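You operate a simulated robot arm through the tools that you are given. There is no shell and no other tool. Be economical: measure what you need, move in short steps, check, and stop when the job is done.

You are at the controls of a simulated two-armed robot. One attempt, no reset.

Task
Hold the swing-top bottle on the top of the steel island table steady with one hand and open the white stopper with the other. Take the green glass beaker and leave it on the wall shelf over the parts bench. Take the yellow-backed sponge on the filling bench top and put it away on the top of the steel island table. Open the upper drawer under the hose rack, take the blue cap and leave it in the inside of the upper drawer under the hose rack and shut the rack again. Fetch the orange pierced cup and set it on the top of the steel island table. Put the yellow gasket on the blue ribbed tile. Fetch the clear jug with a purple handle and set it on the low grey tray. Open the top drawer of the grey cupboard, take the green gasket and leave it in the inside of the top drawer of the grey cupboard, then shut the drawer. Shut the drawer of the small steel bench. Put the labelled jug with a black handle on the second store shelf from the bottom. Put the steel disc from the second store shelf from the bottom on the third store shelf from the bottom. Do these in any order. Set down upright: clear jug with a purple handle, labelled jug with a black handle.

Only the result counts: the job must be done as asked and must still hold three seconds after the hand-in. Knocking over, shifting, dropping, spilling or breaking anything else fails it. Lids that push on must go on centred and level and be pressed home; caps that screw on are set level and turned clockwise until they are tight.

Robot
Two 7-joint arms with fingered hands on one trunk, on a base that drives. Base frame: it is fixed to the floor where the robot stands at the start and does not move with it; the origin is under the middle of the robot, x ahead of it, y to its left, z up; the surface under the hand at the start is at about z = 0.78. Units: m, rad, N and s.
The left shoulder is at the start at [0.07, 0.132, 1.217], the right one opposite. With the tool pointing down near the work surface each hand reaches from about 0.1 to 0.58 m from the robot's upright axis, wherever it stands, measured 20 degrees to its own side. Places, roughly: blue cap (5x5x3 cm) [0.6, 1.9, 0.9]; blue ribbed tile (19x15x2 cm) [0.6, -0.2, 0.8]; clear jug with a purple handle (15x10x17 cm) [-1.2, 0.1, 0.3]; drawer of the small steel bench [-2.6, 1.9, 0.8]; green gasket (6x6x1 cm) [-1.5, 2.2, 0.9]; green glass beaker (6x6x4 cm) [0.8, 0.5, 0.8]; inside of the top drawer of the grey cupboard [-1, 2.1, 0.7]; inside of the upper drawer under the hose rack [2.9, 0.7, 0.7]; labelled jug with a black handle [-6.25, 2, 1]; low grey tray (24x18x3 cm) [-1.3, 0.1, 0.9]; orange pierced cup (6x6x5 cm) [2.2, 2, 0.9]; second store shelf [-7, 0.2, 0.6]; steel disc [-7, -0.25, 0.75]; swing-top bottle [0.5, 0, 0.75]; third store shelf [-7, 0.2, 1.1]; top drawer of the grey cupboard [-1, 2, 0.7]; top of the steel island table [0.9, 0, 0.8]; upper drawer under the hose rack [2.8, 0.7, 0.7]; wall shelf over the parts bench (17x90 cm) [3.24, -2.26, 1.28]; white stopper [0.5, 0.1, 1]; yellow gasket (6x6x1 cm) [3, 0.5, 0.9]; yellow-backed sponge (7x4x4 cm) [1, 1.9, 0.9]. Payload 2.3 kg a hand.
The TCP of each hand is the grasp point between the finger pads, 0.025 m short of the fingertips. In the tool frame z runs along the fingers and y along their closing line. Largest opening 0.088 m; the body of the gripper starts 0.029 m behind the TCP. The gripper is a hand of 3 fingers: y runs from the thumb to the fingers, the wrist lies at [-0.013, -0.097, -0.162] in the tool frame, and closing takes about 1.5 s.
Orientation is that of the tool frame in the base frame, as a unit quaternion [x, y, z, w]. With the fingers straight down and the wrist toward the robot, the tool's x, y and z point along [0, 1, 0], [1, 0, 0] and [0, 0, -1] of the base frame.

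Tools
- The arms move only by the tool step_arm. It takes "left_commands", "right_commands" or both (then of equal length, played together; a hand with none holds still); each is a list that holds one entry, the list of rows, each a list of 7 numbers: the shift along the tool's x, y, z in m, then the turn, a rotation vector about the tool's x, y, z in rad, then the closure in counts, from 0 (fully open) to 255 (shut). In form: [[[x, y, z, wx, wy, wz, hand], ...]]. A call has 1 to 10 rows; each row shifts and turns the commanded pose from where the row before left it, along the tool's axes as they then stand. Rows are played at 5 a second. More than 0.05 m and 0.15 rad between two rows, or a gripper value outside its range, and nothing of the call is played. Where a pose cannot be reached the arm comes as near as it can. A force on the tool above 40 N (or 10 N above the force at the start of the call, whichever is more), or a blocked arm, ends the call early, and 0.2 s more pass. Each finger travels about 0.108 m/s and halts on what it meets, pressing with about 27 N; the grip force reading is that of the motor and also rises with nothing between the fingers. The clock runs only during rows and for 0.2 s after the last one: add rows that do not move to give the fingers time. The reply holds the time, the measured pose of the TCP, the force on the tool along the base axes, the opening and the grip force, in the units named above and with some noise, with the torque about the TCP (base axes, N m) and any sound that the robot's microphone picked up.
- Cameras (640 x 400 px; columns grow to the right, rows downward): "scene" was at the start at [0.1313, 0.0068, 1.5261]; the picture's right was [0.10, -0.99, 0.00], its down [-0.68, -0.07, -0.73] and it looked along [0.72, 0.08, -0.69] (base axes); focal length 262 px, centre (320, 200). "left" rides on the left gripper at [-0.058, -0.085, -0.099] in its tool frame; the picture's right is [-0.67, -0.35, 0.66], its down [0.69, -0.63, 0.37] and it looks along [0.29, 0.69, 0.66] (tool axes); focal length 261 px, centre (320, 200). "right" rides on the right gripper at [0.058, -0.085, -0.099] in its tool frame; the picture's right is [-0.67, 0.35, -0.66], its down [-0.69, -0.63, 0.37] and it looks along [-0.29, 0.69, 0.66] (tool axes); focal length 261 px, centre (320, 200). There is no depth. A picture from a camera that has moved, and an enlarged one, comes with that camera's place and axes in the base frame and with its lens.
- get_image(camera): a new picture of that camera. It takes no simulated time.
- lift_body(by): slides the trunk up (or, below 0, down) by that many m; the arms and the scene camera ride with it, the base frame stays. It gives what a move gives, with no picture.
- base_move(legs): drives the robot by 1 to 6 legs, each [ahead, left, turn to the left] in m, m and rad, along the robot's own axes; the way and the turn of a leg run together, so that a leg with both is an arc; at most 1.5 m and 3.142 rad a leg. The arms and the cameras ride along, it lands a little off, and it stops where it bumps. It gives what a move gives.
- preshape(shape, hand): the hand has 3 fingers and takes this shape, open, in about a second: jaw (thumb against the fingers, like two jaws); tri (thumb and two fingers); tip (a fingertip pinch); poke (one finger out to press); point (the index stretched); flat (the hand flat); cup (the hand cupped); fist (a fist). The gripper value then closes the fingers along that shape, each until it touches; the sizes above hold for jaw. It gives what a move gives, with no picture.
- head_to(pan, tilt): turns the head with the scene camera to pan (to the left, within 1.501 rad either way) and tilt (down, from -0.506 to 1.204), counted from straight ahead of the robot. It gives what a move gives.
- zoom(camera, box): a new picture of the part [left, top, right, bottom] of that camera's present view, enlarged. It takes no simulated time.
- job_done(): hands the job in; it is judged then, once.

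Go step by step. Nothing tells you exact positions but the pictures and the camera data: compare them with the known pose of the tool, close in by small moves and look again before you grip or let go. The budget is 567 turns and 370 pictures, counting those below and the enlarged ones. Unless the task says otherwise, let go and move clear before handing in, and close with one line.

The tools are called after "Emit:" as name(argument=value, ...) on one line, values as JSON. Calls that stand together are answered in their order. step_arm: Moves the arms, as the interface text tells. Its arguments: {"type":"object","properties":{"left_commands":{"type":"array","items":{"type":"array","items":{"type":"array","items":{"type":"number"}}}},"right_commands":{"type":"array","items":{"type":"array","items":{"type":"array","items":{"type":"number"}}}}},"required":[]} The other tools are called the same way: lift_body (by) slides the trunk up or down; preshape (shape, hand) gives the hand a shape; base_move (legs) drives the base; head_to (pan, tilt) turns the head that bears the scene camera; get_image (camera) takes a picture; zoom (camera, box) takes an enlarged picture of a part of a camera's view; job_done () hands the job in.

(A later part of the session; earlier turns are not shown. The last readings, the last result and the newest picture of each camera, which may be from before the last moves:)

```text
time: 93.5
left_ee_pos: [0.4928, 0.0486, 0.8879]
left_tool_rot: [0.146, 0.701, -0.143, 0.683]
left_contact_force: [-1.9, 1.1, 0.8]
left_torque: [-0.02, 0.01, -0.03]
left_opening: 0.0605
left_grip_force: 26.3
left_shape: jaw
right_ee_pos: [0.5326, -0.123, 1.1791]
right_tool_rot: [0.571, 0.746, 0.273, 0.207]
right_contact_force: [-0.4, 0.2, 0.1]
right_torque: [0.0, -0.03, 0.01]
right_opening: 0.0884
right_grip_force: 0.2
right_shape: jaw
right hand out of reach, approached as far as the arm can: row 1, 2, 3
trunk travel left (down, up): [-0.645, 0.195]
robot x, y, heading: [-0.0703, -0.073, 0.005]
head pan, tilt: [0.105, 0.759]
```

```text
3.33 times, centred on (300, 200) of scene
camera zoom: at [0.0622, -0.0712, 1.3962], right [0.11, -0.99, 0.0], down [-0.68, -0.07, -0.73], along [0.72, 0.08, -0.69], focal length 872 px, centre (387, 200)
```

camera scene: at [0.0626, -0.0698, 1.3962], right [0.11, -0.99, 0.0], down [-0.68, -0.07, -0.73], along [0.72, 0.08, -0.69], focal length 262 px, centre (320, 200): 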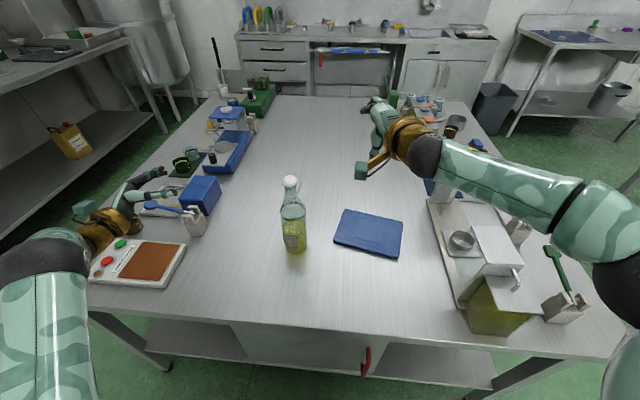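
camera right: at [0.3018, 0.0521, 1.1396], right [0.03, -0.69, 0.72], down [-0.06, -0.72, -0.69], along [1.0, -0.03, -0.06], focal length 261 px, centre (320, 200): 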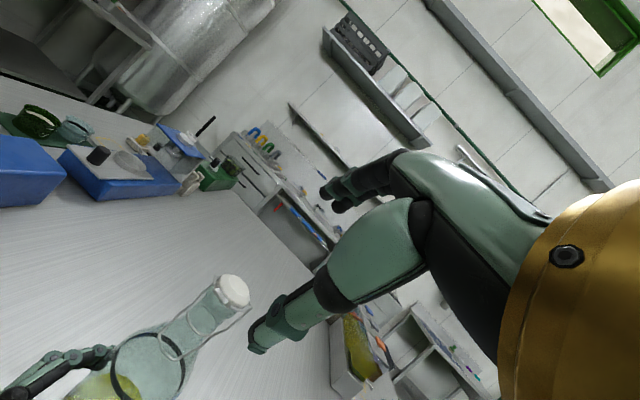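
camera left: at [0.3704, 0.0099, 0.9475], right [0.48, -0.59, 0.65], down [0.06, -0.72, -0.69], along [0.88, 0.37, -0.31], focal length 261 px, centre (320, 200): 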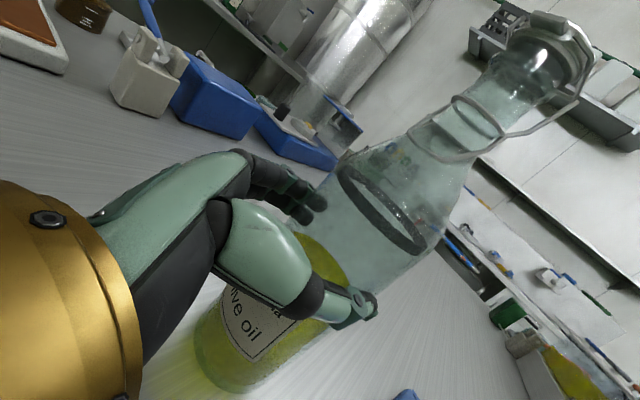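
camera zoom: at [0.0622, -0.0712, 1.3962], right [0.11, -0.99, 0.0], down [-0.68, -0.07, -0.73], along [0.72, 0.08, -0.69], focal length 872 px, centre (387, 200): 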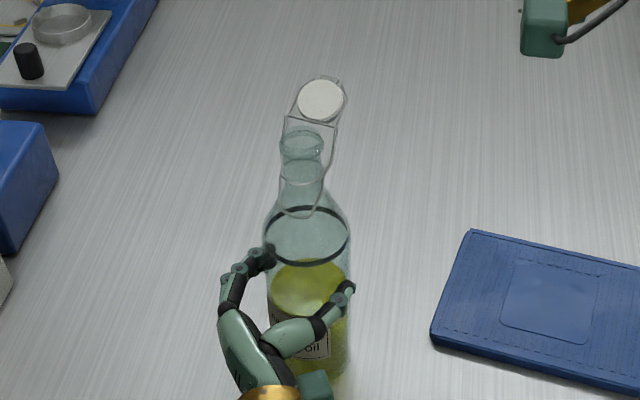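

The bottle is open. Releasing it and withdrawing the left hand.

Emit:
step_arm(left_commands=[[[0, 0, 0, 0, 0, 0, 120], [0, 0, 0, 0, 0, 0, 60], [0, 0, 0, 0, 0, 0, 0], [0, 0, 0, 0, 0, 0, 0], [0, 0, -0.02, 0, 0, 0, 0], [-0.005, 0, -0.025, 0, 0, 0, 0], [-0.01, 0, -0.025, 0, 0, 0, 0], [-0.02, 0, -0.025, 0, 0, 0, 0], [0, 0, 0, 0, 0, 0, 0]]])

Emit:
get_image(camera="scene")

```text
time: 95.5
left_ee_pos: [0.4078, 0.0877, 0.9255]
left_tool_rot: [0.145, 0.702, -0.145, 0.682]
left_contact_force: [-0.6, 0.4, 0.4]
left_torque: [0.0, -0.01, 0.0]
left_opening: 0.0878
left_grip_force: 0.1
left_shape: jaw
right_ee_pos: [0.5342, -0.1217, 1.178]
right_tool_rot: [0.571, 0.746, 0.273, 0.207]
right_contact_force: [-0.5, -0.6, -0.3]
right_torque: [0.0, 0.0, -0.02]
right_opening: 0.0881
right_grip_force: 0.1
right_shape: jaw
trunk travel left (down, up): [-0.645, 0.195]
robot x, y, heading: [-0.0693, -0.076, 0.005]
head pan, tilt: [0.105, 0.759]
```

```text
285 pictures are left
camera scene: at [0.0631, -0.07, 1.3961], right [0.11, -0.99, 0.0], down [-0.68, -0.07, -0.73], along [0.72, 0.08, -0.69], focal length 262 px, centre (320, 200)
```

scene: 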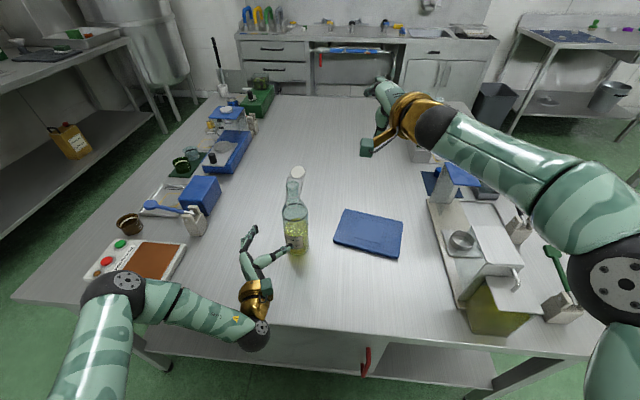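

Step one is done. Now I'll return the left hand to a neutral fingers-down pose and raise the trunk before touring the room.

Emit:
step_arm(left_commands=[[[-0.045, 0, 0, 0, 0, 0, 0], [-0.045, 0, 0, 0, 0, 0, 0], [-0.045, 0, 0, 0, 0, 0, 0], [0, 0, 0, 0, 0.15, 0, 0], [0, 0, 0, 0, 0.15, 0, 0], [0, 0, 0, 0, 0.15, 0, 0], [0, 0, 0, 0, 0.15, 0, 0], [0, 0, 0, 0, 0.15, 0, 0], [0, 0, 0, 0, 0.15, 0, 0], [0, 0, 0, 0, 0.15, 0, 0]]], right_commands=[[[0, 0, 0, 0, 0, 0, 0], [0, 0, 0, 0, 0, 0, 0], [0, 0, 0, 0, 0, 0, 0], [0, 0, 0, 0.14, 0, 0, 0], [0, 0, 0, 0.14, 0, 0, 0], [0, 0, 0, 0.14, 0, 0, 0], [0, 0, 0, 0.14, 0, 0, 0], [0, 0, 0, 0.138, 0, 0, 0], [0, 0, 0, 0, 0, 0.13, 0], [0, 0, 0, 0, 0, 0.13, 0]]])

Emit:
step_arm(left_commands=[[[0, 0, 0, 0, 0.15, 0, 0], [0, 0, 0, 0, 0.15, 0, 0], [0, 0, 0, 0, 0.15, 0, 0], [0, 0, 0, 0, 0.07, 0, 0], [0, 0, 0, 0, 0, 0.15, 0], [0, 0, 0, 0, 0, 0.15, 0], [0, 0, 0, 0, 0, 0.15, 0], [0, 0, 0, 0, 0, 0.15, 0], [0, 0, 0, 0, 0, 0.15, 0], [0, 0, 0, 0, 0, 0.15, 0]]])

Emit:
step_arm(left_commands=[[[0, 0, 0, 0, 0, 0.13, 0], [0, 0, 0, 0, 0, 0.13, 0], [0, 0, 0, 0, 0, 0, 0]]])

Emit:
lift_body(by=0.13)

```text
time: 97.7
left_ee_pos: [0.1746, 0.2164, 0.7869]
left_tool_rot: [0.201, 0.948, -0.054, 0.243]
left_contact_force: [0.0, 0.3, 0.4]
left_torque: [-0.01, -0.03, -0.01]
left_opening: 0.0872
left_grip_force: 0.1
left_shape: jaw
left hand out of reach, approached as far as the arm can: row 3, 4, 5, 6, 7, 8, 9, 10
right_ee_pos: [0.4625, -0.1339, 1.141]
right_tool_rot: [0.706, 0.708, -0.001, 0.0]
right_contact_force: [0.0, 0.3, 0.4]
right_torque: [-0.02, 0.0, 0.0]
right_opening: 0.0879
right_grip_force: 0.0
right_shape: jaw
right hand out of reach, approached as far as the arm can: row 6, 7, 8
trunk travel left (down, up): [-0.645, 0.195]
robot x, y, heading: [-0.0689, -0.0759, 0.002]
head pan, tilt: [0.105, 0.759]
```

```text
time: 99.8
left_ee_pos: [0.0487, 0.2866, 0.7725]
left_tool_rot: [0.613, 0.79, 0.001, 0.016]
left_contact_force: [0.2, 0.1, 0.1]
left_torque: [-0.02, -0.03, -0.02]
left_opening: 0.0877
left_grip_force: 0.1
left_shape: jaw
left hand out of reach, approached as far as the arm can: row 1, 2, 3, 4
right_ee_pos: [0.4625, -0.1351, 1.1408]
right_tool_rot: [0.705, 0.709, 0.001, 0.0]
right_contact_force: [0.3, 1.0, -0.2]
right_torque: [0.02, 0.02, 0.0]
right_opening: 0.0881
right_grip_force: 0.0
right_shape: jaw
trunk travel left (down, up): [-0.645, 0.195]
robot x, y, heading: [-0.0711, -0.0766, 0.002]
head pan, tilt: [0.105, 0.759]
```

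```text
time: 100.7
left_ee_pos: [0.0499, 0.2865, 0.7721]
left_tool_rot: [0.71, 0.704, 0.003, 0.016]
left_contact_force: [0.1, 0.3, 0.7]
left_torque: [0.05, 0.02, 0.01]
left_opening: 0.0875
left_grip_force: 0.0
left_shape: jaw
right_ee_pos: [0.4617, -0.1347, 1.1399]
right_tool_rot: [0.705, 0.709, 0.001, -0.001]
right_contact_force: [-0.8, -0.5, -0.1]
right_torque: [0.02, 0.03, -0.02]
right_opening: 0.0883
right_grip_force: 0.0
right_shape: jaw
trunk travel left (down, up): [-0.645, 0.195]
robot x, y, heading: [-0.0675, -0.0739, 0.004]
head pan, tilt: [0.105, 0.759]
```

```text
time: 102.2
left_ee_pos: [0.0496, 0.2862, 0.9018]
left_tool_rot: [0.709, 0.705, 0.001, 0.016]
left_contact_force: [0.1, 1.3, 0.9]
left_torque: [0.03, 0.0, 0.01]
left_opening: 0.0875
left_grip_force: 0.1
left_shape: jaw
right_ee_pos: [0.4628, -0.135, 1.2706]
right_tool_rot: [0.705, 0.709, 0.002, 0.0]
right_contact_force: [-0.4, 0.3, 0.0]
right_torque: [0.02, 0.01, 0.0]
right_opening: 0.0881
right_grip_force: 0.1
right_shape: jaw
trunk travel left (down, up): [-0.775, 0.065]
robot x, y, heading: [-0.0645, -0.0735, 0.002]
head pan, tilt: [0.105, 0.759]
```

Emit:
step_arm(left_commands=[[[0, 0, -0.045, 0, 0, 0, 0], [0, 0, -0.045, 0, 0, 0, 0], [0, 0.01, -0.045, 0, 0, 0, 0], [0, 0.02, -0.045, 0, 0, 0, 0], [0, 0.03, -0.04, 0, 0, 0, 0], [0, 0.03, -0.04, 0, 0, 0, 0], [0, 0.03, -0.04, 0, 0, 0, 0], [0, 0.03, -0.03, 0, 0, 0, 0], [0, 0.03, 0, 0, 0, 0, 0]]])

Emit:
head_to(pan=0.9, tilt=0.5)

Emit:
get_image(camera="scene")

```text
time: 104.2
left_ee_pos: [0.2378, 0.3087, 1.2321]
left_tool_rot: [0.709, 0.705, 0.003, 0.015]
left_contact_force: [-0.2, -0.4, -0.4]
left_torque: [0.01, 0.02, -0.02]
left_opening: 0.0876
left_grip_force: 0.0
left_shape: jaw
left hand out of reach, approached as far as the arm can: row 1, 2
right_ee_pos: [0.4631, -0.1347, 1.2694]
right_tool_rot: [0.705, 0.709, 0.001, 0.001]
right_contact_force: [0.2, 0.7, -0.8]
right_torque: [0.03, 0.01, -0.01]
right_opening: 0.0881
right_grip_force: 0.0
right_shape: jaw
trunk travel left (down, up): [-0.775, 0.065]
robot x, y, heading: [-0.0722, -0.0775, 0.006]
head pan, tilt: [0.105, 0.759]
```

```text
time: 105.4
left_ee_pos: [0.2366, 0.3084, 1.2327]
left_tool_rot: [0.71, 0.704, 0.002, 0.015]
left_contact_force: [-0.8, -0.2, -0.1]
left_torque: [-0.01, -0.03, 0.01]
left_opening: 0.0875
left_grip_force: 0.1
left_shape: jaw
right_ee_pos: [0.4628, -0.1352, 1.2708]
right_tool_rot: [0.705, 0.709, 0.001, -0.001]
right_contact_force: [-1.1, -0.2, 0.4]
right_torque: [0.0, -0.05, -0.01]
right_opening: 0.0881
right_grip_force: 0.0
right_shape: jaw
trunk travel left (down, up): [-0.775, 0.065]
robot x, y, heading: [-0.0683, -0.0736, 0.004]
head pan, tilt: [0.901, 0.499]
```

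```text
284 pictures are left
camera scene: at [0.037, -0.0072, 1.5487], right [0.79, -0.62, 0.0], down [-0.3, -0.38, -0.88], along [0.54, 0.69, -0.48], focal length 262 px, centre (320, 200)
```

scene: 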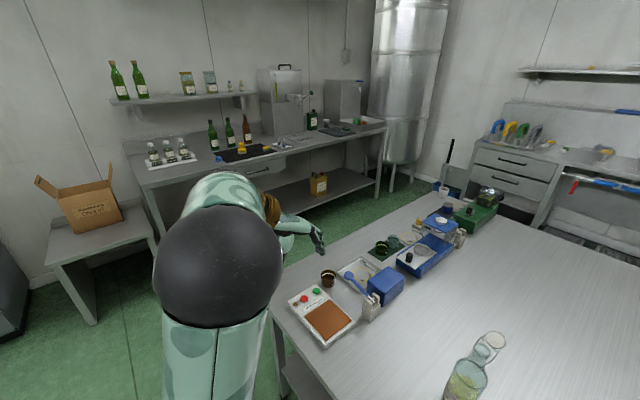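

The aisle between the island and the filling bench is visible. I'll drive around: back, left, then ahead, and turn to face the filling bench.

Emit:
base_move(legs=[[-0.2, 0, 0], [0, 1.2, 0], [1.15, 0, 0], [0, 0, 1.571]])

Emit:
head_to(pan=0, tilt=0.5)

Emit:
get_image(camera="scene")

```text
time: 121.9
left_ee_pos: [0.5014, 1.4285, 1.2323]
left_tool_rot: [0.012, 1.0, 0.013, 0.008]
left_contact_force: [-0.2, -0.4, -0.3]
left_torque: [-0.01, -0.02, 0.01]
left_opening: 0.0877
left_grip_force: 0.0
left_shape: jaw
right_ee_pos: [0.9477, 1.6474, 1.2703]
right_tool_rot: [0.007, 1.0, 0.001, -0.001]
right_contact_force: [-0.6, 0.1, 0.8]
right_torque: [0.0, 0.01, 0.03]
right_opening: 0.0878
right_grip_force: 0.1
right_shape: jaw
trunk travel left (down, up): [-0.775, 0.065]
robot x, y, heading: [0.8817, 1.119, 1.558]
head pan, tilt: [0.901, 0.499]
```

```text
time: 123.1
left_ee_pos: [0.5015, 1.4289, 1.2334]
left_tool_rot: [0.012, 1.0, 0.014, 0.01]
left_contact_force: [0.3, -0.2, 0.5]
left_torque: [0.01, -0.01, -0.02]
left_opening: 0.0876
left_grip_force: 0.0
left_shape: jaw
right_ee_pos: [0.9469, 1.6467, 1.2701]
right_tool_rot: [0.005, 1.0, 0.001, -0.001]
right_contact_force: [-0.1, -0.9, -0.2]
right_torque: [0.01, 0.01, -0.02]
right_opening: 0.088
right_grip_force: 0.0
right_shape: jaw
trunk travel left (down, up): [-0.775, 0.065]
robot x, y, heading: [0.8803, 1.1175, 1.558]
head pan, tilt: [0.0, 0.499]
```

```text
283 pictures are left
camera scene: at [0.8812, 1.2561, 1.5488], right [1.0, -0.01, 0.0], down [-0.01, -0.48, -0.88], along [0.01, 0.88, -0.48], focal length 262 px, centre (320, 200)
```

scene: 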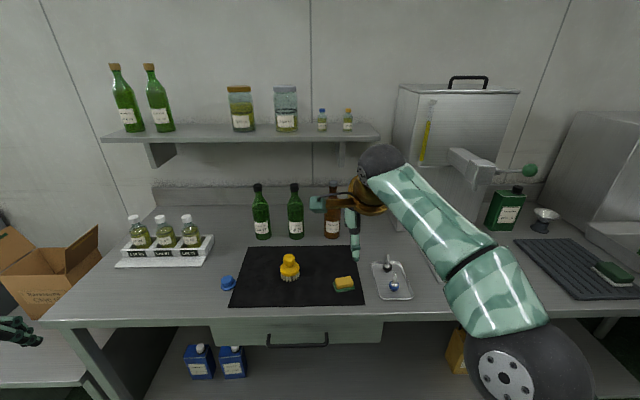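

Emit:
zoom(camera="scene", box=[200, 240, 420, 320])

Emit:
base_move(legs=[[0.27, 0.06, 0.013]])

```text
2.91 times, centred on (310, 280) of scene
camera zoom: at [0.8812, 1.2561, 1.5488], right [1.0, -0.01, 0.0], down [-0.01, -0.48, -0.88], along [0.01, 0.88, -0.48], focal length 761 px, centre (349, -33)
```

zoom: 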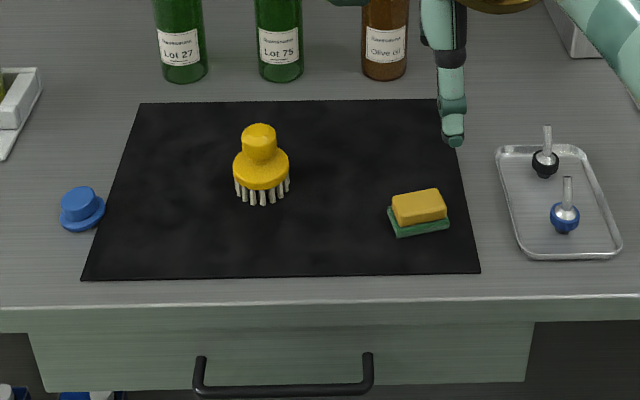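

```text
time: 125.0
left_ee_pos: [0.4401, 1.691, 1.234]
left_tool_rot: [0.005, 1.0, 0.014, 0.009]
left_contact_force: [-0.3, 0.4, 0.2]
left_torque: [0.01, 0.0, 0.0]
left_opening: 0.0875
left_grip_force: 0.1
left_shape: jaw
right_ee_pos: [0.883, 1.9147, 1.2715]
right_tool_rot: [0.0, 1.0, 0.002, 0.0]
right_contact_force: [-0.2, -0.3, -0.4]
right_torque: [0.0, -0.03, 0.02]
right_opening: 0.0879
right_grip_force: 0.1
right_shape: jaw
trunk travel left (down, up): [-0.775, 0.065]
robot x, y, heading: [0.8212, 1.3888, 1.571]
head pan, tilt: [0.0, 0.499]
```

Sponge at about (0.966, 1.875) and blue cap at (0.583, 1.888). Both hands go above them together.

Emit:
step_arm(right_commands=[[[-0.0104, -0.005, 0.0338, 0, 0, 0, 0], [-0.0104, -0.005, 0.0338, 0, 0, 0, 0], [-0.0104, -0.005, 0.0338, 0, 0, 0, 0], [-0.0104, -0.005, 0.0338, 0, 0, 0, 0], [-0.0104, -0.005, 0.0338, 0, 0, 0, 0], [-0.0104, -0.005, 0.0338, 0, 0, 0, 0], [-0.0104, -0.005, 0.0338, 0, 0, 0, 0], [-0.0104, -0.005, 0.0338, 0, 0, 0, 0], [0, 0, 0, 0, 0, 0, 0]]], left_commands=[[[-0.018, 0.0246, 0.0293, 0, 0, 0, 0], [-0.018, 0.0246, 0.0293, 0, 0, 0, 0], [-0.018, 0.0246, 0.0293, 0, 0, 0, 0], [-0.018, 0.0246, 0.0293, 0, 0, 0, 0], [-0.018, 0.0246, 0.0293, 0, 0, 0, 0], [-0.018, 0.0246, 0.0293, 0, 0, 0, 0], [-0.018, 0.0246, 0.0293, 0, 0, 0, 0], [-0.018, 0.0246, 0.0293, 0, 0, 0, 0], [0, 0, 0, 0, 0, 0, 0]]])

Emit:
head_to(pan=0, tilt=0.85)

Emit:
get_image(camera="scene")

```text
time: 127.0
left_ee_pos: [0.5876, 1.8935, 1.0061]
left_tool_rot: [0.005, 1.0, 0.013, 0.009]
left_contact_force: [0.3, -0.4, 0.2]
left_torque: [-0.01, 0.02, 0.02]
left_opening: 0.0877
left_grip_force: 0.0
left_shape: jaw
right_ee_pos: [0.9658, 1.8766, 0.9998]
right_tool_rot: [0.0, 1.0, 0.001, 0.0]
right_contact_force: [0.7, 0.3, -1.7]
right_torque: [0.0, -0.01, 0.03]
right_opening: 0.0881
right_grip_force: 0.0
right_shape: jaw
trunk travel left (down, up): [-0.775, 0.065]
robot x, y, heading: [0.8223, 1.3857, 1.566]
head pan, tilt: [0.0, 0.499]
```

```text
time: 127.9
left_ee_pos: [0.5884, 1.8941, 1.0046]
left_tool_rot: [0.004, 1.0, 0.013, 0.01]
left_contact_force: [-0.2, -0.9, -0.1]
left_torque: [0.0, -0.01, -0.04]
left_opening: 0.0875
left_grip_force: 0.0
left_shape: jaw
right_ee_pos: [0.9658, 1.8771, 1.0006]
right_tool_rot: [0.0, 1.0, 0.001, -0.001]
right_contact_force: [0.5, -0.3, -1.1]
right_torque: [0.0, 0.0, -0.01]
right_opening: 0.0882
right_grip_force: 0.0
right_shape: jaw
trunk travel left (down, up): [-0.775, 0.065]
robot x, y, heading: [0.8228, 1.388, 1.571]
head pan, tilt: [0.0, 0.85]
```

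```text
281 pictures are left
camera scene: at [0.8216, 1.513, 1.5188], right [1.0, 0.0, 0.0], down [0.0, -0.75, -0.66], along [0.0, 0.66, -0.75], focal length 262 px, centre (320, 200)
```

scene: 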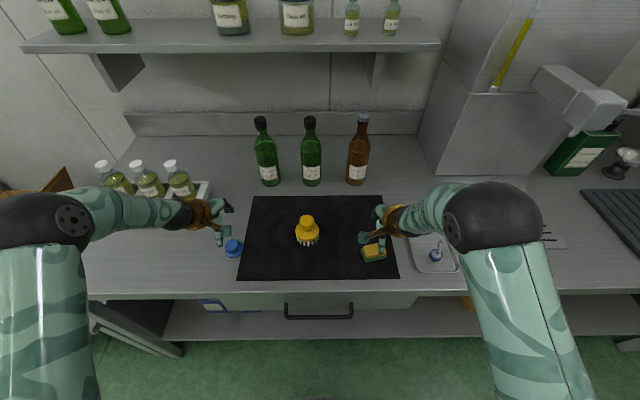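

Emit:
get_image(camera="left")

Emit:
get_image(camera="right")

```text
280 pictures are left
camera left: at [0.6447, 1.804, 1.1026], right [0.68, -0.34, -0.65], down [-0.68, -0.61, -0.39], along [-0.27, 0.71, -0.65], focal length 261 px, centre (320, 200)
```

left: 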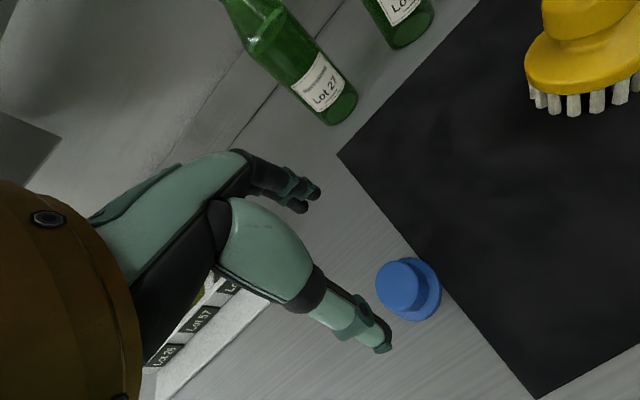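

```text
279 pictures are left
camera right: at [0.9086, 1.7919, 1.0991], right [0.67, 0.35, 0.66], down [0.69, -0.63, -0.37], along [0.28, 0.7, -0.66], focal length 261 px, centre (320, 200)
```

right: 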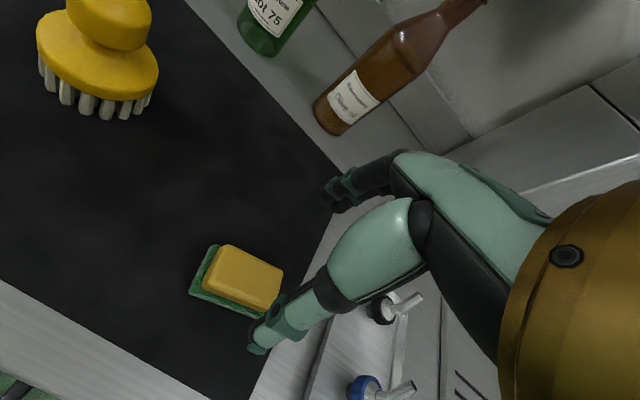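

Emit:
step_arm(right_commands=[[[0.001, -0.003, 0.044, 0, 0, 0, 0], [0.001, -0.003, 0.044, 0, 0, 0, 0], [0, 0, 0, 0, 0, 0, 0]]], left_commands=[[[0.001, -0.003, 0.046, 0, 0, 0, 0], [0.001, -0.003, 0.046, 0, 0, 0, 0], [0, 0, 0, 0, 0, 0, 0]]])

Emit:
get_image(camera="left")

Emit:
get_image(camera="right")

```text
time: 128.7
left_ee_pos: [0.5895, 1.8898, 0.913]
left_tool_rot: [0.006, 1.0, 0.013, 0.009]
left_contact_force: [-0.4, -0.1, 0.5]
left_torque: [-0.01, 0.02, 0.0]
left_opening: 0.0879
left_grip_force: 0.0
left_shape: jaw
right_ee_pos: [0.9643, 1.8706, 0.911]
right_tool_rot: [0.0, 1.0, 0.0, 0.0]
right_contact_force: [0.2, 0.2, 0.3]
right_torque: [0.01, 0.01, -0.02]
right_opening: 0.0881
right_grip_force: 0.0
right_shape: jaw
trunk travel left (down, up): [-0.775, 0.065]
robot x, y, heading: [0.8217, 1.388, 1.576]
head pan, tilt: [0.0, 0.85]
```

```text
278 pictures are left
camera left: at [0.6454, 1.8004, 1.011], right [0.68, -0.34, -0.65], down [-0.68, -0.61, -0.39], along [-0.27, 0.71, -0.65], focal length 261 px, centre (320, 200)
```

left: 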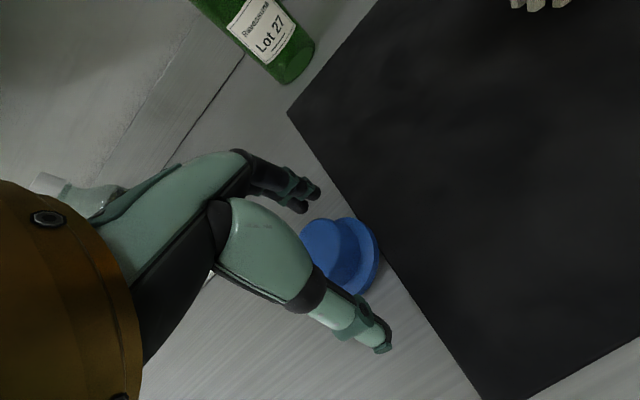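

```text
277 pictures are left
camera right: at [0.9066, 1.7848, 1.0104], right [0.67, 0.35, 0.66], down [0.69, -0.63, -0.37], along [0.28, 0.7, -0.66], focal length 261 px, centre (320, 200)
```

right: 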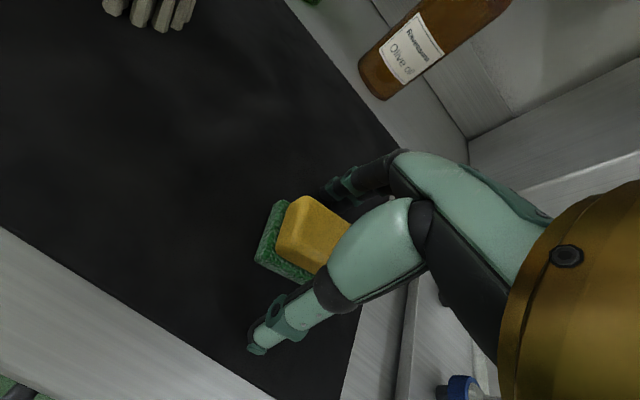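

Emit:
step_arm(right_commands=[[[0, 0, 0.004, 0, 0, 0, 80], [0, 0, 0, 0, 0, 0, 140], [0, 0, 0, 0, 0, 0, 200], [0, 0, 0, 0, 0, 0, 255], [0, 0, 0, 0, 0, 0, 255], [0, 0, 0, 0, 0, 0, 255], [0, 0, 0, 0, 0, 0, 255], [0, 0, -0.03, 0, 0, 0, 255], [0, 0, -0.04, 0, 0, 0, 255]]], left_commands=[[[0, 0, 0.004, 0, 0, 0, 80], [0, 0, 0, 0, 0, 0, 140], [0, 0, 0, 0, 0, 0, 200], [0, 0, 0, 0, 0, 0, 255], [0, 0, 0, 0, 0, 0, 255], [0, 0, 0, 0, 0, 0, 255], [0, 0, 0, 0, 0, 0, 255], [0, 0, -0.03, 0, 0, 0, 255], [0, 0, -0.04, 0, 0, 0, 255]]])

Emit:
get_image(camera="left")

Emit:
get_image(camera="right")

```text
time: 130.7
left_ee_pos: [0.589, 1.8861, 0.9816]
left_tool_rot: [0.005, 1.0, 0.013, 0.009]
left_contact_force: [0.9, 0.2, 0.1]
left_torque: [0.02, -0.02, 0.0]
left_opening: 0.0342
left_grip_force: 27.1
left_shape: jaw
right_ee_pos: [0.9654, 1.8692, 0.9785]
right_tool_rot: [0.0, 1.0, 0.002, -0.001]
right_contact_force: [0.0, -0.9, 0.0]
right_torque: [0.02, 0.02, 0.0]
right_opening: 0.0366
right_grip_force: 26.4
right_shape: jaw
trunk travel left (down, up): [-0.775, 0.065]
robot x, y, heading: [0.8218, 1.3834, 1.571]
head pan, tilt: [0.0, 0.85]
```

```text
276 pictures are left
camera left: at [0.6448, 1.7951, 1.0783], right [0.68, -0.34, -0.65], down [-0.69, -0.61, -0.39], along [-0.27, 0.71, -0.65], focal length 261 px, centre (320, 200)
```

left: 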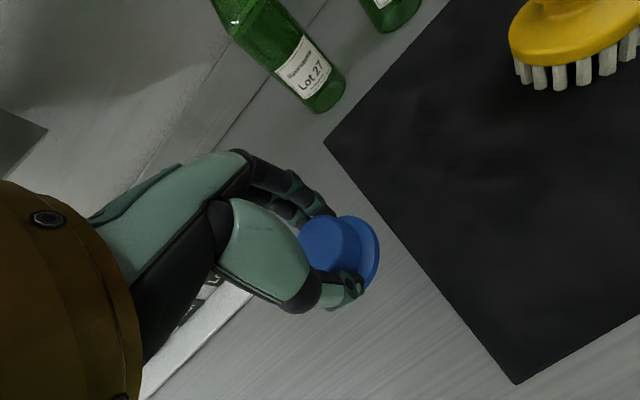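

```text
275 pictures are left
camera right: at [0.9071, 1.783, 1.0782], right [0.67, 0.35, 0.66], down [0.68, -0.63, -0.37], along [0.28, 0.7, -0.66], focal length 261 px, centre (320, 200)
```

right: 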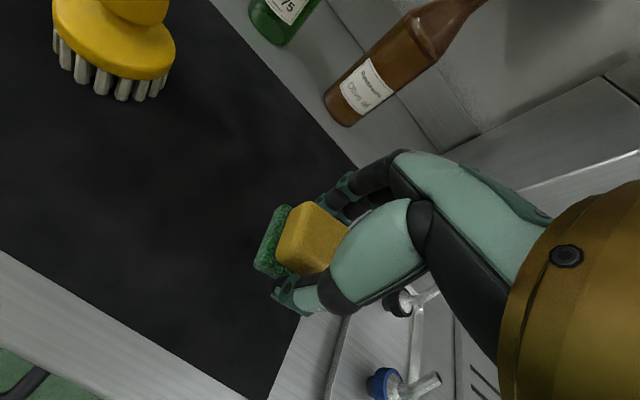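

Both items are held. Raising, backing off and turning to face the island from the aisle.

Emit:
step_arm(right_commands=[[[0, -0.01, -0.045, 0, 0, 0, 255], [0, -0.02, -0.045, 0, 0, 0, 255], [0, -0.02, -0.045, 0, 0, 0, 255], [0, -0.02, -0.045, 0, 0, 0, 255], [0, -0.02, -0.045, 0, 0, 0, 255]]], left_commands=[[[0, -0.01, -0.045, 0, 0, 0, 255], [0, -0.02, -0.045, 0, 0, 0, 255], [0, -0.02, -0.045, 0, 0, 0, 255], [0, -0.02, -0.045, 0, 0, 0, 255], [0, -0.02, -0.045, 0, 0, 0, 255]]])

Emit:
base_move(legs=[[-0.25, 0, 0], [0, 0, -3.14]])

Emit:
get_image(camera="scene")

```text
time: 131.9
left_ee_pos: [0.5831, 1.809, 1.1704]
left_tool_rot: [0.005, 1.0, 0.013, 0.009]
left_contact_force: [-0.1, 0.3, -1.0]
left_torque: [0.01, -0.02, 0.01]
left_opening: 0.0337
left_grip_force: 27.0
left_shape: jaw
left hand out of reach, approached as far as the arm can: row 5
right_ee_pos: [0.9647, 1.7988, 1.1631]
right_tool_rot: [-0.002, 1.0, -0.005, -0.003]
right_contact_force: [-0.8, 0.7, -0.1]
right_torque: [-0.04, 0.0, 0.01]
right_opening: 0.0366
right_grip_force: 27.4
right_shape: jaw
right hand out of reach, approached as far as the arm can: row 5
trunk travel left (down, up): [-0.775, 0.065]
robot x, y, heading: [0.821, 1.3893, 1.564]
head pan, tilt: [0.0, 0.85]
```

```text
time: 141.0
left_ee_pos: [1.0593, 0.7129, 1.1704]
left_tool_rot: [1.0, -0.007, -0.01, 0.013]
left_contact_force: [-0.3, 0.7, -0.6]
left_torque: [0.02, -0.03, -0.03]
left_opening: 0.0324
left_grip_force: 26.2
left_shape: jaw
right_ee_pos: [0.6794, 0.7263, 1.1637]
right_tool_rot: [1.0, 0.0, 0.003, -0.004]
right_contact_force: [-0.5, -0.1, 0.8]
right_torque: [0.0, 0.0, 0.01]
right_opening: 0.0358
right_grip_force: 26.1
right_shape: jaw
trunk travel left (down, up): [-0.775, 0.065]
robot x, y, heading: [0.8209, 1.1387, -1.577]
head pan, tilt: [0.0, 0.85]
```

```text
274 pictures are left
camera scene: at [0.8208, 1.0072, 1.5188], right [-1.0, 0.01, 0.0], down [0.0, 0.75, -0.66], along [0.0, -0.66, -0.75], focal length 262 px, centre (320, 200)
```

scene: 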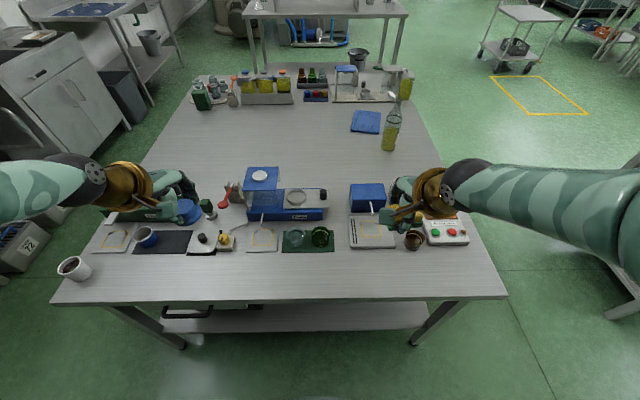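

From here I see a free strip along the island's left edge; the green beaker is at about (0.82, 0.53). I'll move a bit closer and set the sponge on the free strip at (0.63, 0.645).

Emit:
base_move(legs=[[0.08, 0, 0.006]])

Emit:
step_arm(right_commands=[[[-0.006, 0, 0.043, 0, 0, 0, 255], [-0.006, 0, 0.043, 0, 0, 0, 255], [-0.006, 0, 0.043, 0, 0, 0, 255], [-0.006, 0, 0.043, 0, 0, 0, 255], [-0.006, 0, 0.043, 0, 0, 0, 255], [-0.006, 0, 0.043, 0, 0, 0, 255], [-0.006, 0, 0.04, 0, 0, 0, 255], [0, 0, 0, 0, 0, 0, 255]]])

Emit:
get_image(camera="scene")

Emit:
get_image(camera="right")

```text
time: 142.1
left_ee_pos: [1.0624, 0.6432, 1.1714]
left_tool_rot: [1.0, -0.006, -0.009, 0.016]
left_contact_force: [0.3, 0.4, 0.1]
left_torque: [0.0, -0.03, -0.01]
left_opening: 0.0326
left_grip_force: 27.2
left_shape: jaw
right_ee_pos: [0.6814, 0.6536, 1.1659]
right_tool_rot: [1.0, 0.003, 0.004, -0.001]
right_contact_force: [0.2, 0.8, -0.2]
right_torque: [-0.05, 0.01, -0.04]
right_opening: 0.0359
right_grip_force: 26.6
right_shape: jaw
trunk travel left (down, up): [-0.775, 0.065]
robot x, y, heading: [0.8234, 1.059, -1.573]
head pan, tilt: [0.0, 0.85]
```

```text
time: 143.9
left_ee_pos: [1.0619, 0.6364, 1.1699]
left_tool_rot: [1.0, -0.005, -0.009, 0.013]
left_contact_force: [0.1, 0.2, -1.0]
left_torque: [0.02, -0.01, 0.0]
left_opening: 0.0326
left_grip_force: 26.9
left_shape: jaw
right_ee_pos: [0.6415, 0.6506, 0.8641]
right_tool_rot: [1.0, 0.003, 0.002, -0.004]
right_contact_force: [-0.1, 0.1, -0.6]
right_torque: [-0.01, -0.02, 0.01]
right_opening: 0.0355
right_grip_force: 27.3
right_shape: jaw
trunk travel left (down, up): [-0.775, 0.065]
robot x, y, heading: [0.8218, 1.0616, -1.571]
head pan, tilt: [0.0, 0.85]
```

```text
273 pictures are left
camera scene: at [0.8215, 0.9288, 1.5188], right [-1.0, 0.0, 0.0], down [0.0, 0.75, -0.66], along [0.0, -0.66, -0.75], focal length 262 px, centre (320, 200)
```

scene: 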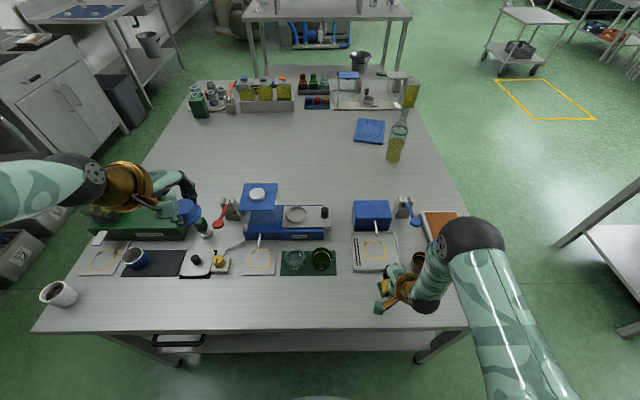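

```text
272 pictures are left
camera right: at [0.6993, 0.7341, 0.9641], right [-0.67, -0.36, 0.65], down [-0.69, 0.63, -0.36], along [-0.28, -0.69, -0.67], focal length 261 px, centre (320, 200)
```

right: 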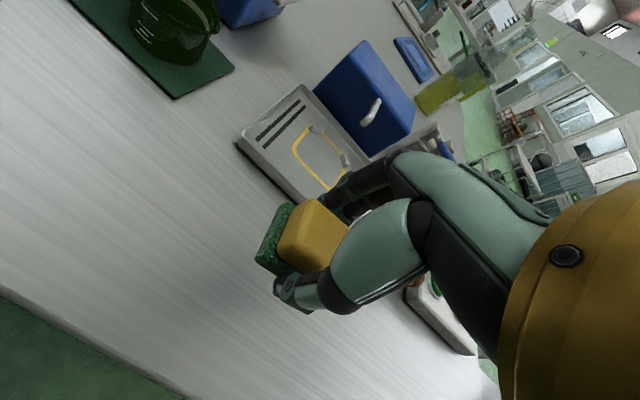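

Emit:
step_arm(right_commands=[[[0.015, -0.008, 0.02, 0, 0, 0, 255], [0, 0, 0.02, 0, 0, 0, 255], [0, 0, 0.006, 0, 0, 0, 255], [0, 0, 0, 0, 0, 0, 255]]])

Emit:
get_image(camera="right")

```text
time: 144.9
left_ee_pos: [1.0633, 0.6359, 1.1702]
left_tool_rot: [1.0, -0.004, -0.01, 0.013]
left_contact_force: [-0.7, -0.6, 0.5]
left_torque: [0.03, -0.02, 0.02]
left_opening: 0.0324
left_grip_force: 26.9
left_shape: jaw
right_ee_pos: [0.6571, 0.6577, 0.819]
right_tool_rot: [1.0, 0.002, 0.002, -0.004]
right_contact_force: [-0.3, 0.1, 0.1]
right_torque: [0.02, -0.02, 0.01]
right_opening: 0.0356
right_grip_force: 27.1
right_shape: jaw
trunk travel left (down, up): [-0.775, 0.065]
robot x, y, heading: [0.8229, 1.0572, -1.569]
head pan, tilt: [0.0, 0.85]
```

```text
271 pictures are left
camera right: at [0.7147, 0.7416, 0.9187], right [-0.67, -0.36, 0.65], down [-0.69, 0.63, -0.36], along [-0.28, -0.69, -0.67], focal length 261 px, centre (320, 200)
```

right: 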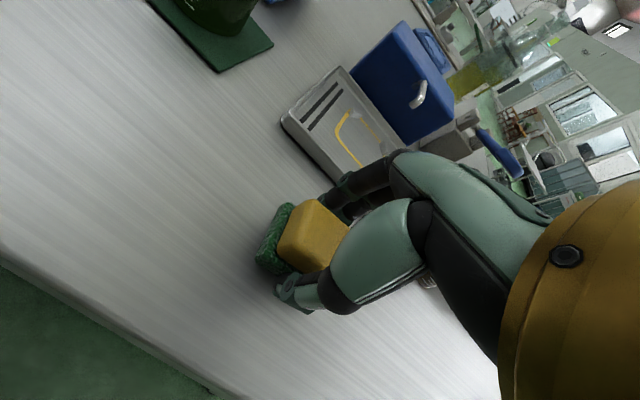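

Nearly down. Lowering gently to contact, then releasing.

Emit:
step_arm(right_commands=[[[0, 0, 0.005, 0, 0, 0, 255], [0, 0, 0.005, 0, 0, 0, 255], [0, 0, 0, 0, 0, 0, 255]]])

```text
time: 145.7
left_ee_pos: [1.0615, 0.6369, 1.1692]
left_tool_rot: [1.0, -0.005, -0.009, 0.013]
left_contact_force: [0.7, 0.2, -0.2]
left_torque: [-0.05, -0.01, -0.05]
left_opening: 0.0323
left_grip_force: 27.1
left_shape: jaw
right_ee_pos: [0.6562, 0.6586, 0.8091]
right_tool_rot: [1.0, 0.003, 0.003, -0.005]
right_contact_force: [-1.1, -0.1, -0.8]
right_torque: [0.04, 0.02, 0.0]
right_opening: 0.0353
right_grip_force: 26.8
right_shape: jaw
trunk travel left (down, up): [-0.775, 0.065]
robot x, y, heading: [0.8207, 1.0566, -1.57]
head pan, tilt: [0.0, 0.85]
```

Emit:
step_arm(right_commands=[[[0, 0, 0.004, 0, 0, 0, 255], [0, 0, 0.004, 0, 0, 0, 255], [0, 0, 0, 0, 0, 0, 255]]])

Emit:
zoom(camera="scene", box=[330, 250, 450, 330])

```text
time: 146.5
left_ee_pos: [1.0637, 0.6406, 1.1722]
left_tool_rot: [1.0, -0.005, -0.009, 0.016]
left_contact_force: [-0.2, 0.7, 0.3]
left_torque: [-0.01, -0.03, 0.0]
left_opening: 0.0328
left_grip_force: 27.4
left_shape: jaw
right_ee_pos: [0.6578, 0.6594, 0.8048]
right_tool_rot: [1.0, 0.0, 0.001, 0.001]
right_contact_force: [-3.4, -3.2, 35.1]
right_torque: [0.1, -0.01, -0.05]
right_opening: 0.0364
right_grip_force: 26.7
right_shape: jaw
trunk travel left (down, up): [-0.775, 0.065]
robot x, y, heading: [0.8234, 1.0589, -1.569]
head pan, tilt: [0.0, 0.85]
```

```text
5.00 times, centred on (390, 290) of scene
camera zoom: at [0.8233, 0.9355, 1.5199], right [-1.0, 0.0, 0.0], down [0.0, 0.75, -0.66], along [0.0, -0.66, -0.75], focal length 1307 px, centre (-30, -250)
```

zoom: 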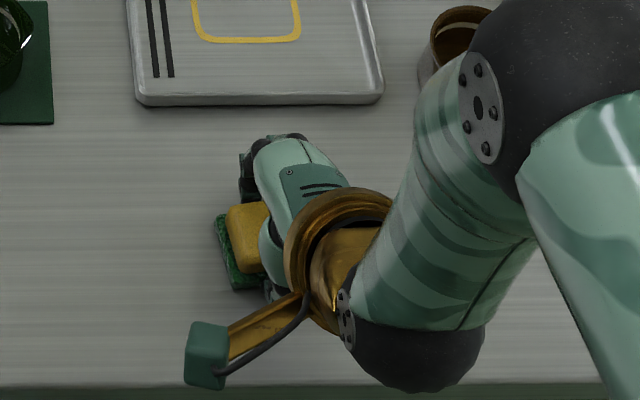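

Emit:
step_arm(right_commands=[[[0, 0, -0.002, 0, 0, 0, 180], [0, 0, -0.001, 0, 0, 0, 100], [0, 0, 0, 0, 0, 0, 0], [0, 0, 0, 0, 0, 0, 0], [0, 0, 0, 0, 0, 0, 0], [0, 0, -0.04, 0, 0, 0, 0], [0, 0, -0.045, 0, 0, 0, 0], [0, 0, -0.045, 0, 0, 0, 0]]])

Emit:
get_image(camera="right")

```text
time: 148.3
left_ee_pos: [1.0624, 0.6368, 1.1696]
left_tool_rot: [1.0, -0.004, -0.011, 0.012]
left_contact_force: [1.0, 0.5, -1.6]
left_torque: [0.0, -0.02, -0.01]
left_opening: 0.0327
left_grip_force: 27.1
left_shape: jaw
right_ee_pos: [0.6547, 0.657, 0.9364]
right_tool_rot: [1.0, 0.003, 0.003, -0.005]
right_contact_force: [-0.1, 0.4, 0.5]
right_torque: [-0.02, 0.0, 0.0]
right_opening: 0.0879
right_grip_force: 0.1
right_shape: jaw
trunk travel left (down, up): [-0.775, 0.065]
robot x, y, heading: [0.8237, 1.0614, -1.571]
head pan, tilt: [0.0, 0.85]
```

```text
269 pictures are left
camera right: at [0.7136, 0.7412, 1.0355], right [-0.67, -0.36, 0.65], down [-0.69, 0.63, -0.36], along [-0.28, -0.69, -0.67], focal length 261 px, centre (320, 200)
```

right: 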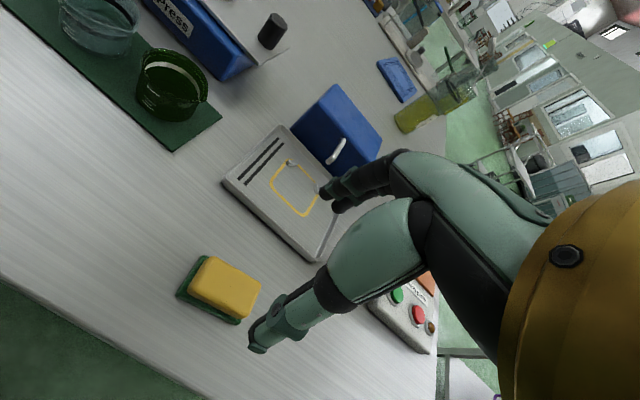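

Sponge placed. Next the green beaker at (0.826, 0.531) with the right hand.

Emit:
step_arm(right_commands=[[[0.0343, 0.0246, 0.004, 0, 0, 0, 0], [0.0343, 0.0246, 0.004, 0, 0, 0, 0], [0.0343, 0.0246, 0.004, 0, 0, 0, 0], [0.0343, 0.0246, 0.004, 0, 0, 0, 0], [0.0343, 0.0236, 0.004, 0, 0, 0, 0], [0, 0, 0, 0, 0, 0, 0]]])

Emit:
get_image(camera="right")

Emit:
zoom(camera="scene", box=[250, 220, 390, 310])

```text
time: 149.7
left_ee_pos: [1.0619, 0.6363, 1.17]
left_tool_rot: [1.0, -0.004, -0.009, 0.013]
left_contact_force: [0.0, -0.2, -0.2]
left_torque: [-0.01, -0.02, -0.01]
left_opening: 0.0327
left_grip_force: 27.1
left_shape: jaw
right_ee_pos: [0.8298, 0.5364, 0.9143]
right_tool_rot: [1.0, 0.002, 0.004, -0.005]
right_contact_force: [0.2, 0.2, 0.4]
right_torque: [0.03, 0.03, -0.03]
right_opening: 0.0877
right_grip_force: 0.1
right_shape: jaw
trunk travel left (down, up): [-0.775, 0.065]
robot x, y, heading: [0.8217, 1.0569, -1.576]
head pan, tilt: [0.0, 0.85]
```

```text
268 pictures are left
camera right: at [0.8866, 0.6211, 1.014], right [-0.67, -0.36, 0.65], down [-0.69, 0.63, -0.36], along [-0.28, -0.69, -0.67], focal length 261 px, centre (320, 200)
```

right: 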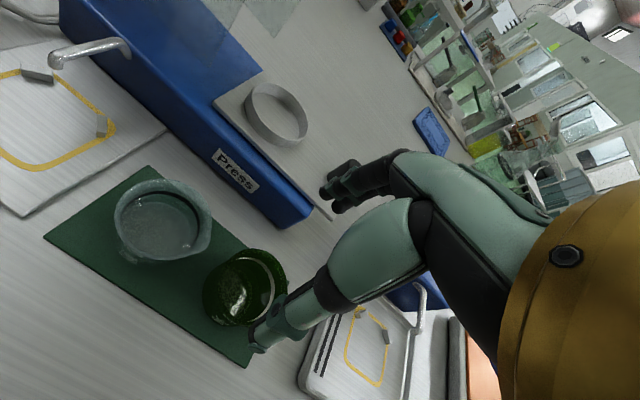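

```text
4.44 times, centred on (320, 265) of scene
camera zoom: at [0.8213, 0.9287, 1.5188], right [-1.0, 0.0, 0.0], down [0.0, 0.75, -0.66], along [0.0, -0.66, -0.75], focal length 1162 px, centre (320, -89)
```

zoom: 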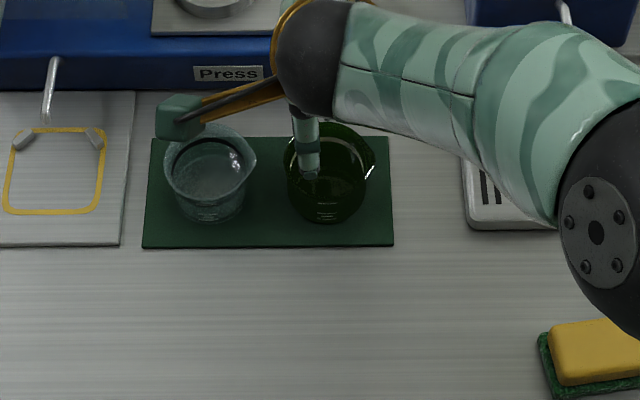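

Emit:
step_arm(right_commands=[[[-0.004, -0.005, 0.03, 0, 0, 0, 0], [-0.004, -0.005, 0.03, 0, 0, 0, 0], [0, 0, 0, 0, 0, 0, 0]]])

Emit:
get_image(camera="right")

```text
time: 150.5
left_ee_pos: [1.0622, 0.6353, 1.1697]
left_tool_rot: [1.0, -0.005, -0.009, 0.013]
left_contact_force: [-0.1, -0.2, -0.2]
left_torque: [-0.02, 0.01, -0.02]
left_opening: 0.0326
left_grip_force: 26.8
left_shape: jaw
right_ee_pos: [0.822, 0.5472, 0.854]
right_tool_rot: [1.0, 0.003, 0.003, -0.004]
right_contact_force: [0.5, 0.0, 0.4]
right_torque: [-0.02, 0.02, -0.02]
right_opening: 0.0875
right_grip_force: 0.1
right_shape: jaw
trunk travel left (down, up): [-0.775, 0.065]
robot x, y, heading: [0.8209, 1.0593, -1.572]
head pan, tilt: [0.0, 0.85]
```

```text
266 pictures are left
camera right: at [0.879, 0.6315, 0.9534], right [-0.67, -0.36, 0.65], down [-0.69, 0.63, -0.36], along [-0.28, -0.69, -0.67], focal length 261 px, centre (320, 200)
```

right: 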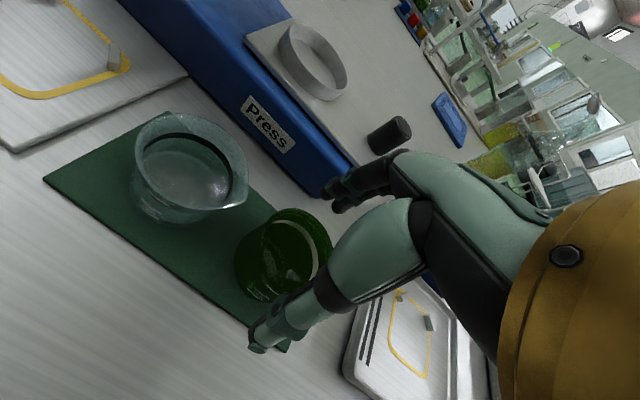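

Emit:
step_arm(right_commands=[[[0, 0, 0.02, 0, 0, 0, 0], [0, 0, 0.017, 0, 0, 0, 0], [0, 0, 0, 0, 0, 0, 60], [0, 0, 0, 0, 0, 0, 100], [0, 0, 0, 0, 0, 0, 130], [0, 0, 0, 0, 0, 0, 130], [0, 0, 0, 0, 0, 0, 130]]])

Emit:
get_image(camera="right")

```text
time: 152.1
left_ee_pos: [1.0631, 0.6344, 1.1699]
left_tool_rot: [1.0, -0.005, -0.01, 0.013]
left_contact_force: [0.2, -0.1, 0.3]
left_torque: [-0.04, 0.02, 0.02]
left_opening: 0.0329
left_grip_force: 27.0
left_shape: jaw
right_ee_pos: [0.8114, 0.5526, 0.8224]
right_tool_rot: [1.0, 0.003, 0.003, -0.004]
right_contact_force: [-1.2, -0.9, -0.3]
right_torque: [-0.02, 0.0, 0.01]
right_opening: 0.0441
right_grip_force: 27.0
right_shape: jaw
right hand out of reach, approached as far as the arm can: row 1, 2
trunk travel left (down, up): [-0.775, 0.065]
robot x, y, heading: [0.824, 1.0605, -1.576]
head pan, tilt: [0.0, 0.85]
```

```text
265 pictures are left
camera right: at [0.8683, 0.6371, 0.9226], right [-0.67, -0.36, 0.65], down [-0.69, 0.63, -0.36], along [-0.28, -0.69, -0.67], focal length 261 px, centre (320, 200)
```

right: 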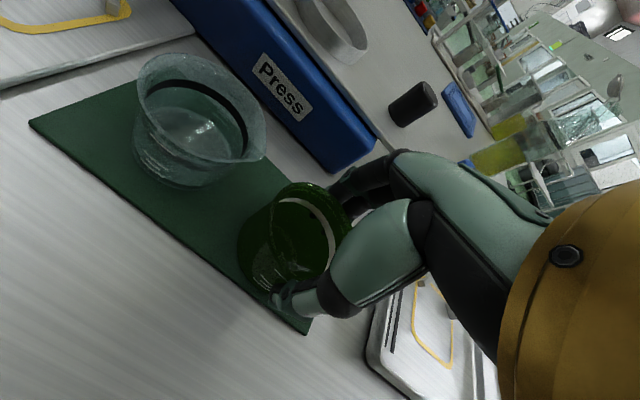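

The arm was at its limit and the grip is off-centre. I'll let go, rise, shift the base and take it again centred.

Emit:
step_arm(right_commands=[[[0, 0, 0, 0, 0, 0, 60], [0, 0, 0, 0, 0, 0, 0], [0, 0, 0, 0, 0, 0, 0], [0, 0, 0, 0, 0, 0, 0], [0, 0, -0.03, 0, 0, 0, 0], [0, 0, -0.04, 0, 0, 0, 0], [0, 0, -0.04, 0, 0, 0, 0]]])

Emit:
base_move(legs=[[0.0, 0.12, 0.005]])

Emit:
get_image(camera="scene")

```text
time: 153.7
left_ee_pos: [1.0629, 0.6367, 1.1693]
left_tool_rot: [1.0, -0.004, -0.009, 0.013]
left_contact_force: [0.2, -1.4, -0.3]
left_torque: [-0.02, 0.0, -0.02]
left_opening: 0.0328
left_grip_force: 26.8
left_shape: jaw
right_ee_pos: [0.8102, 0.5514, 0.934]
right_tool_rot: [1.0, 0.003, 0.002, -0.004]
right_contact_force: [-0.1, 0.2, 1.0]
right_torque: [-0.02, -0.02, 0.0]
right_opening: 0.0876
right_grip_force: 0.1
right_shape: jaw
trunk travel left (down, up): [-0.775, 0.065]
robot x, y, heading: [0.8234, 1.0585, -1.567]
head pan, tilt: [0.0, 0.85]
```

```text
time: 154.9
left_ee_pos: [1.1807, 0.6377, 1.1704]
left_tool_rot: [1.0, -0.003, -0.008, 0.012]
left_contact_force: [-0.3, 0.8, 0.3]
left_torque: [0.02, -0.03, -0.03]
left_opening: 0.0326
left_grip_force: 27.0
left_shape: jaw
right_ee_pos: [0.9295, 0.5532, 0.9336]
right_tool_rot: [1.0, 0.004, 0.004, -0.003]
right_contact_force: [-0.8, 0.0, 0.2]
right_torque: [-0.01, 0.0, 0.0]
right_opening: 0.0877
right_grip_force: 0.1
right_shape: jaw
trunk travel left (down, up): [-0.775, 0.065]
robot x, y, heading: [0.9443, 1.0568, -1.57]
head pan, tilt: [0.0, 0.85]
```

```text
264 pictures are left
camera scene: at [0.938, 0.9286, 1.5188], right [-1.0, 0.0, 0.0], down [0.0, 0.75, -0.66], along [0.0, -0.66, -0.75], focal length 262 px, centre (320, 200)
```

scene: 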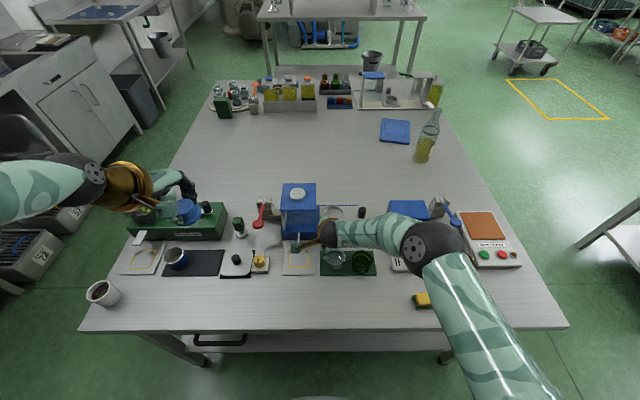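

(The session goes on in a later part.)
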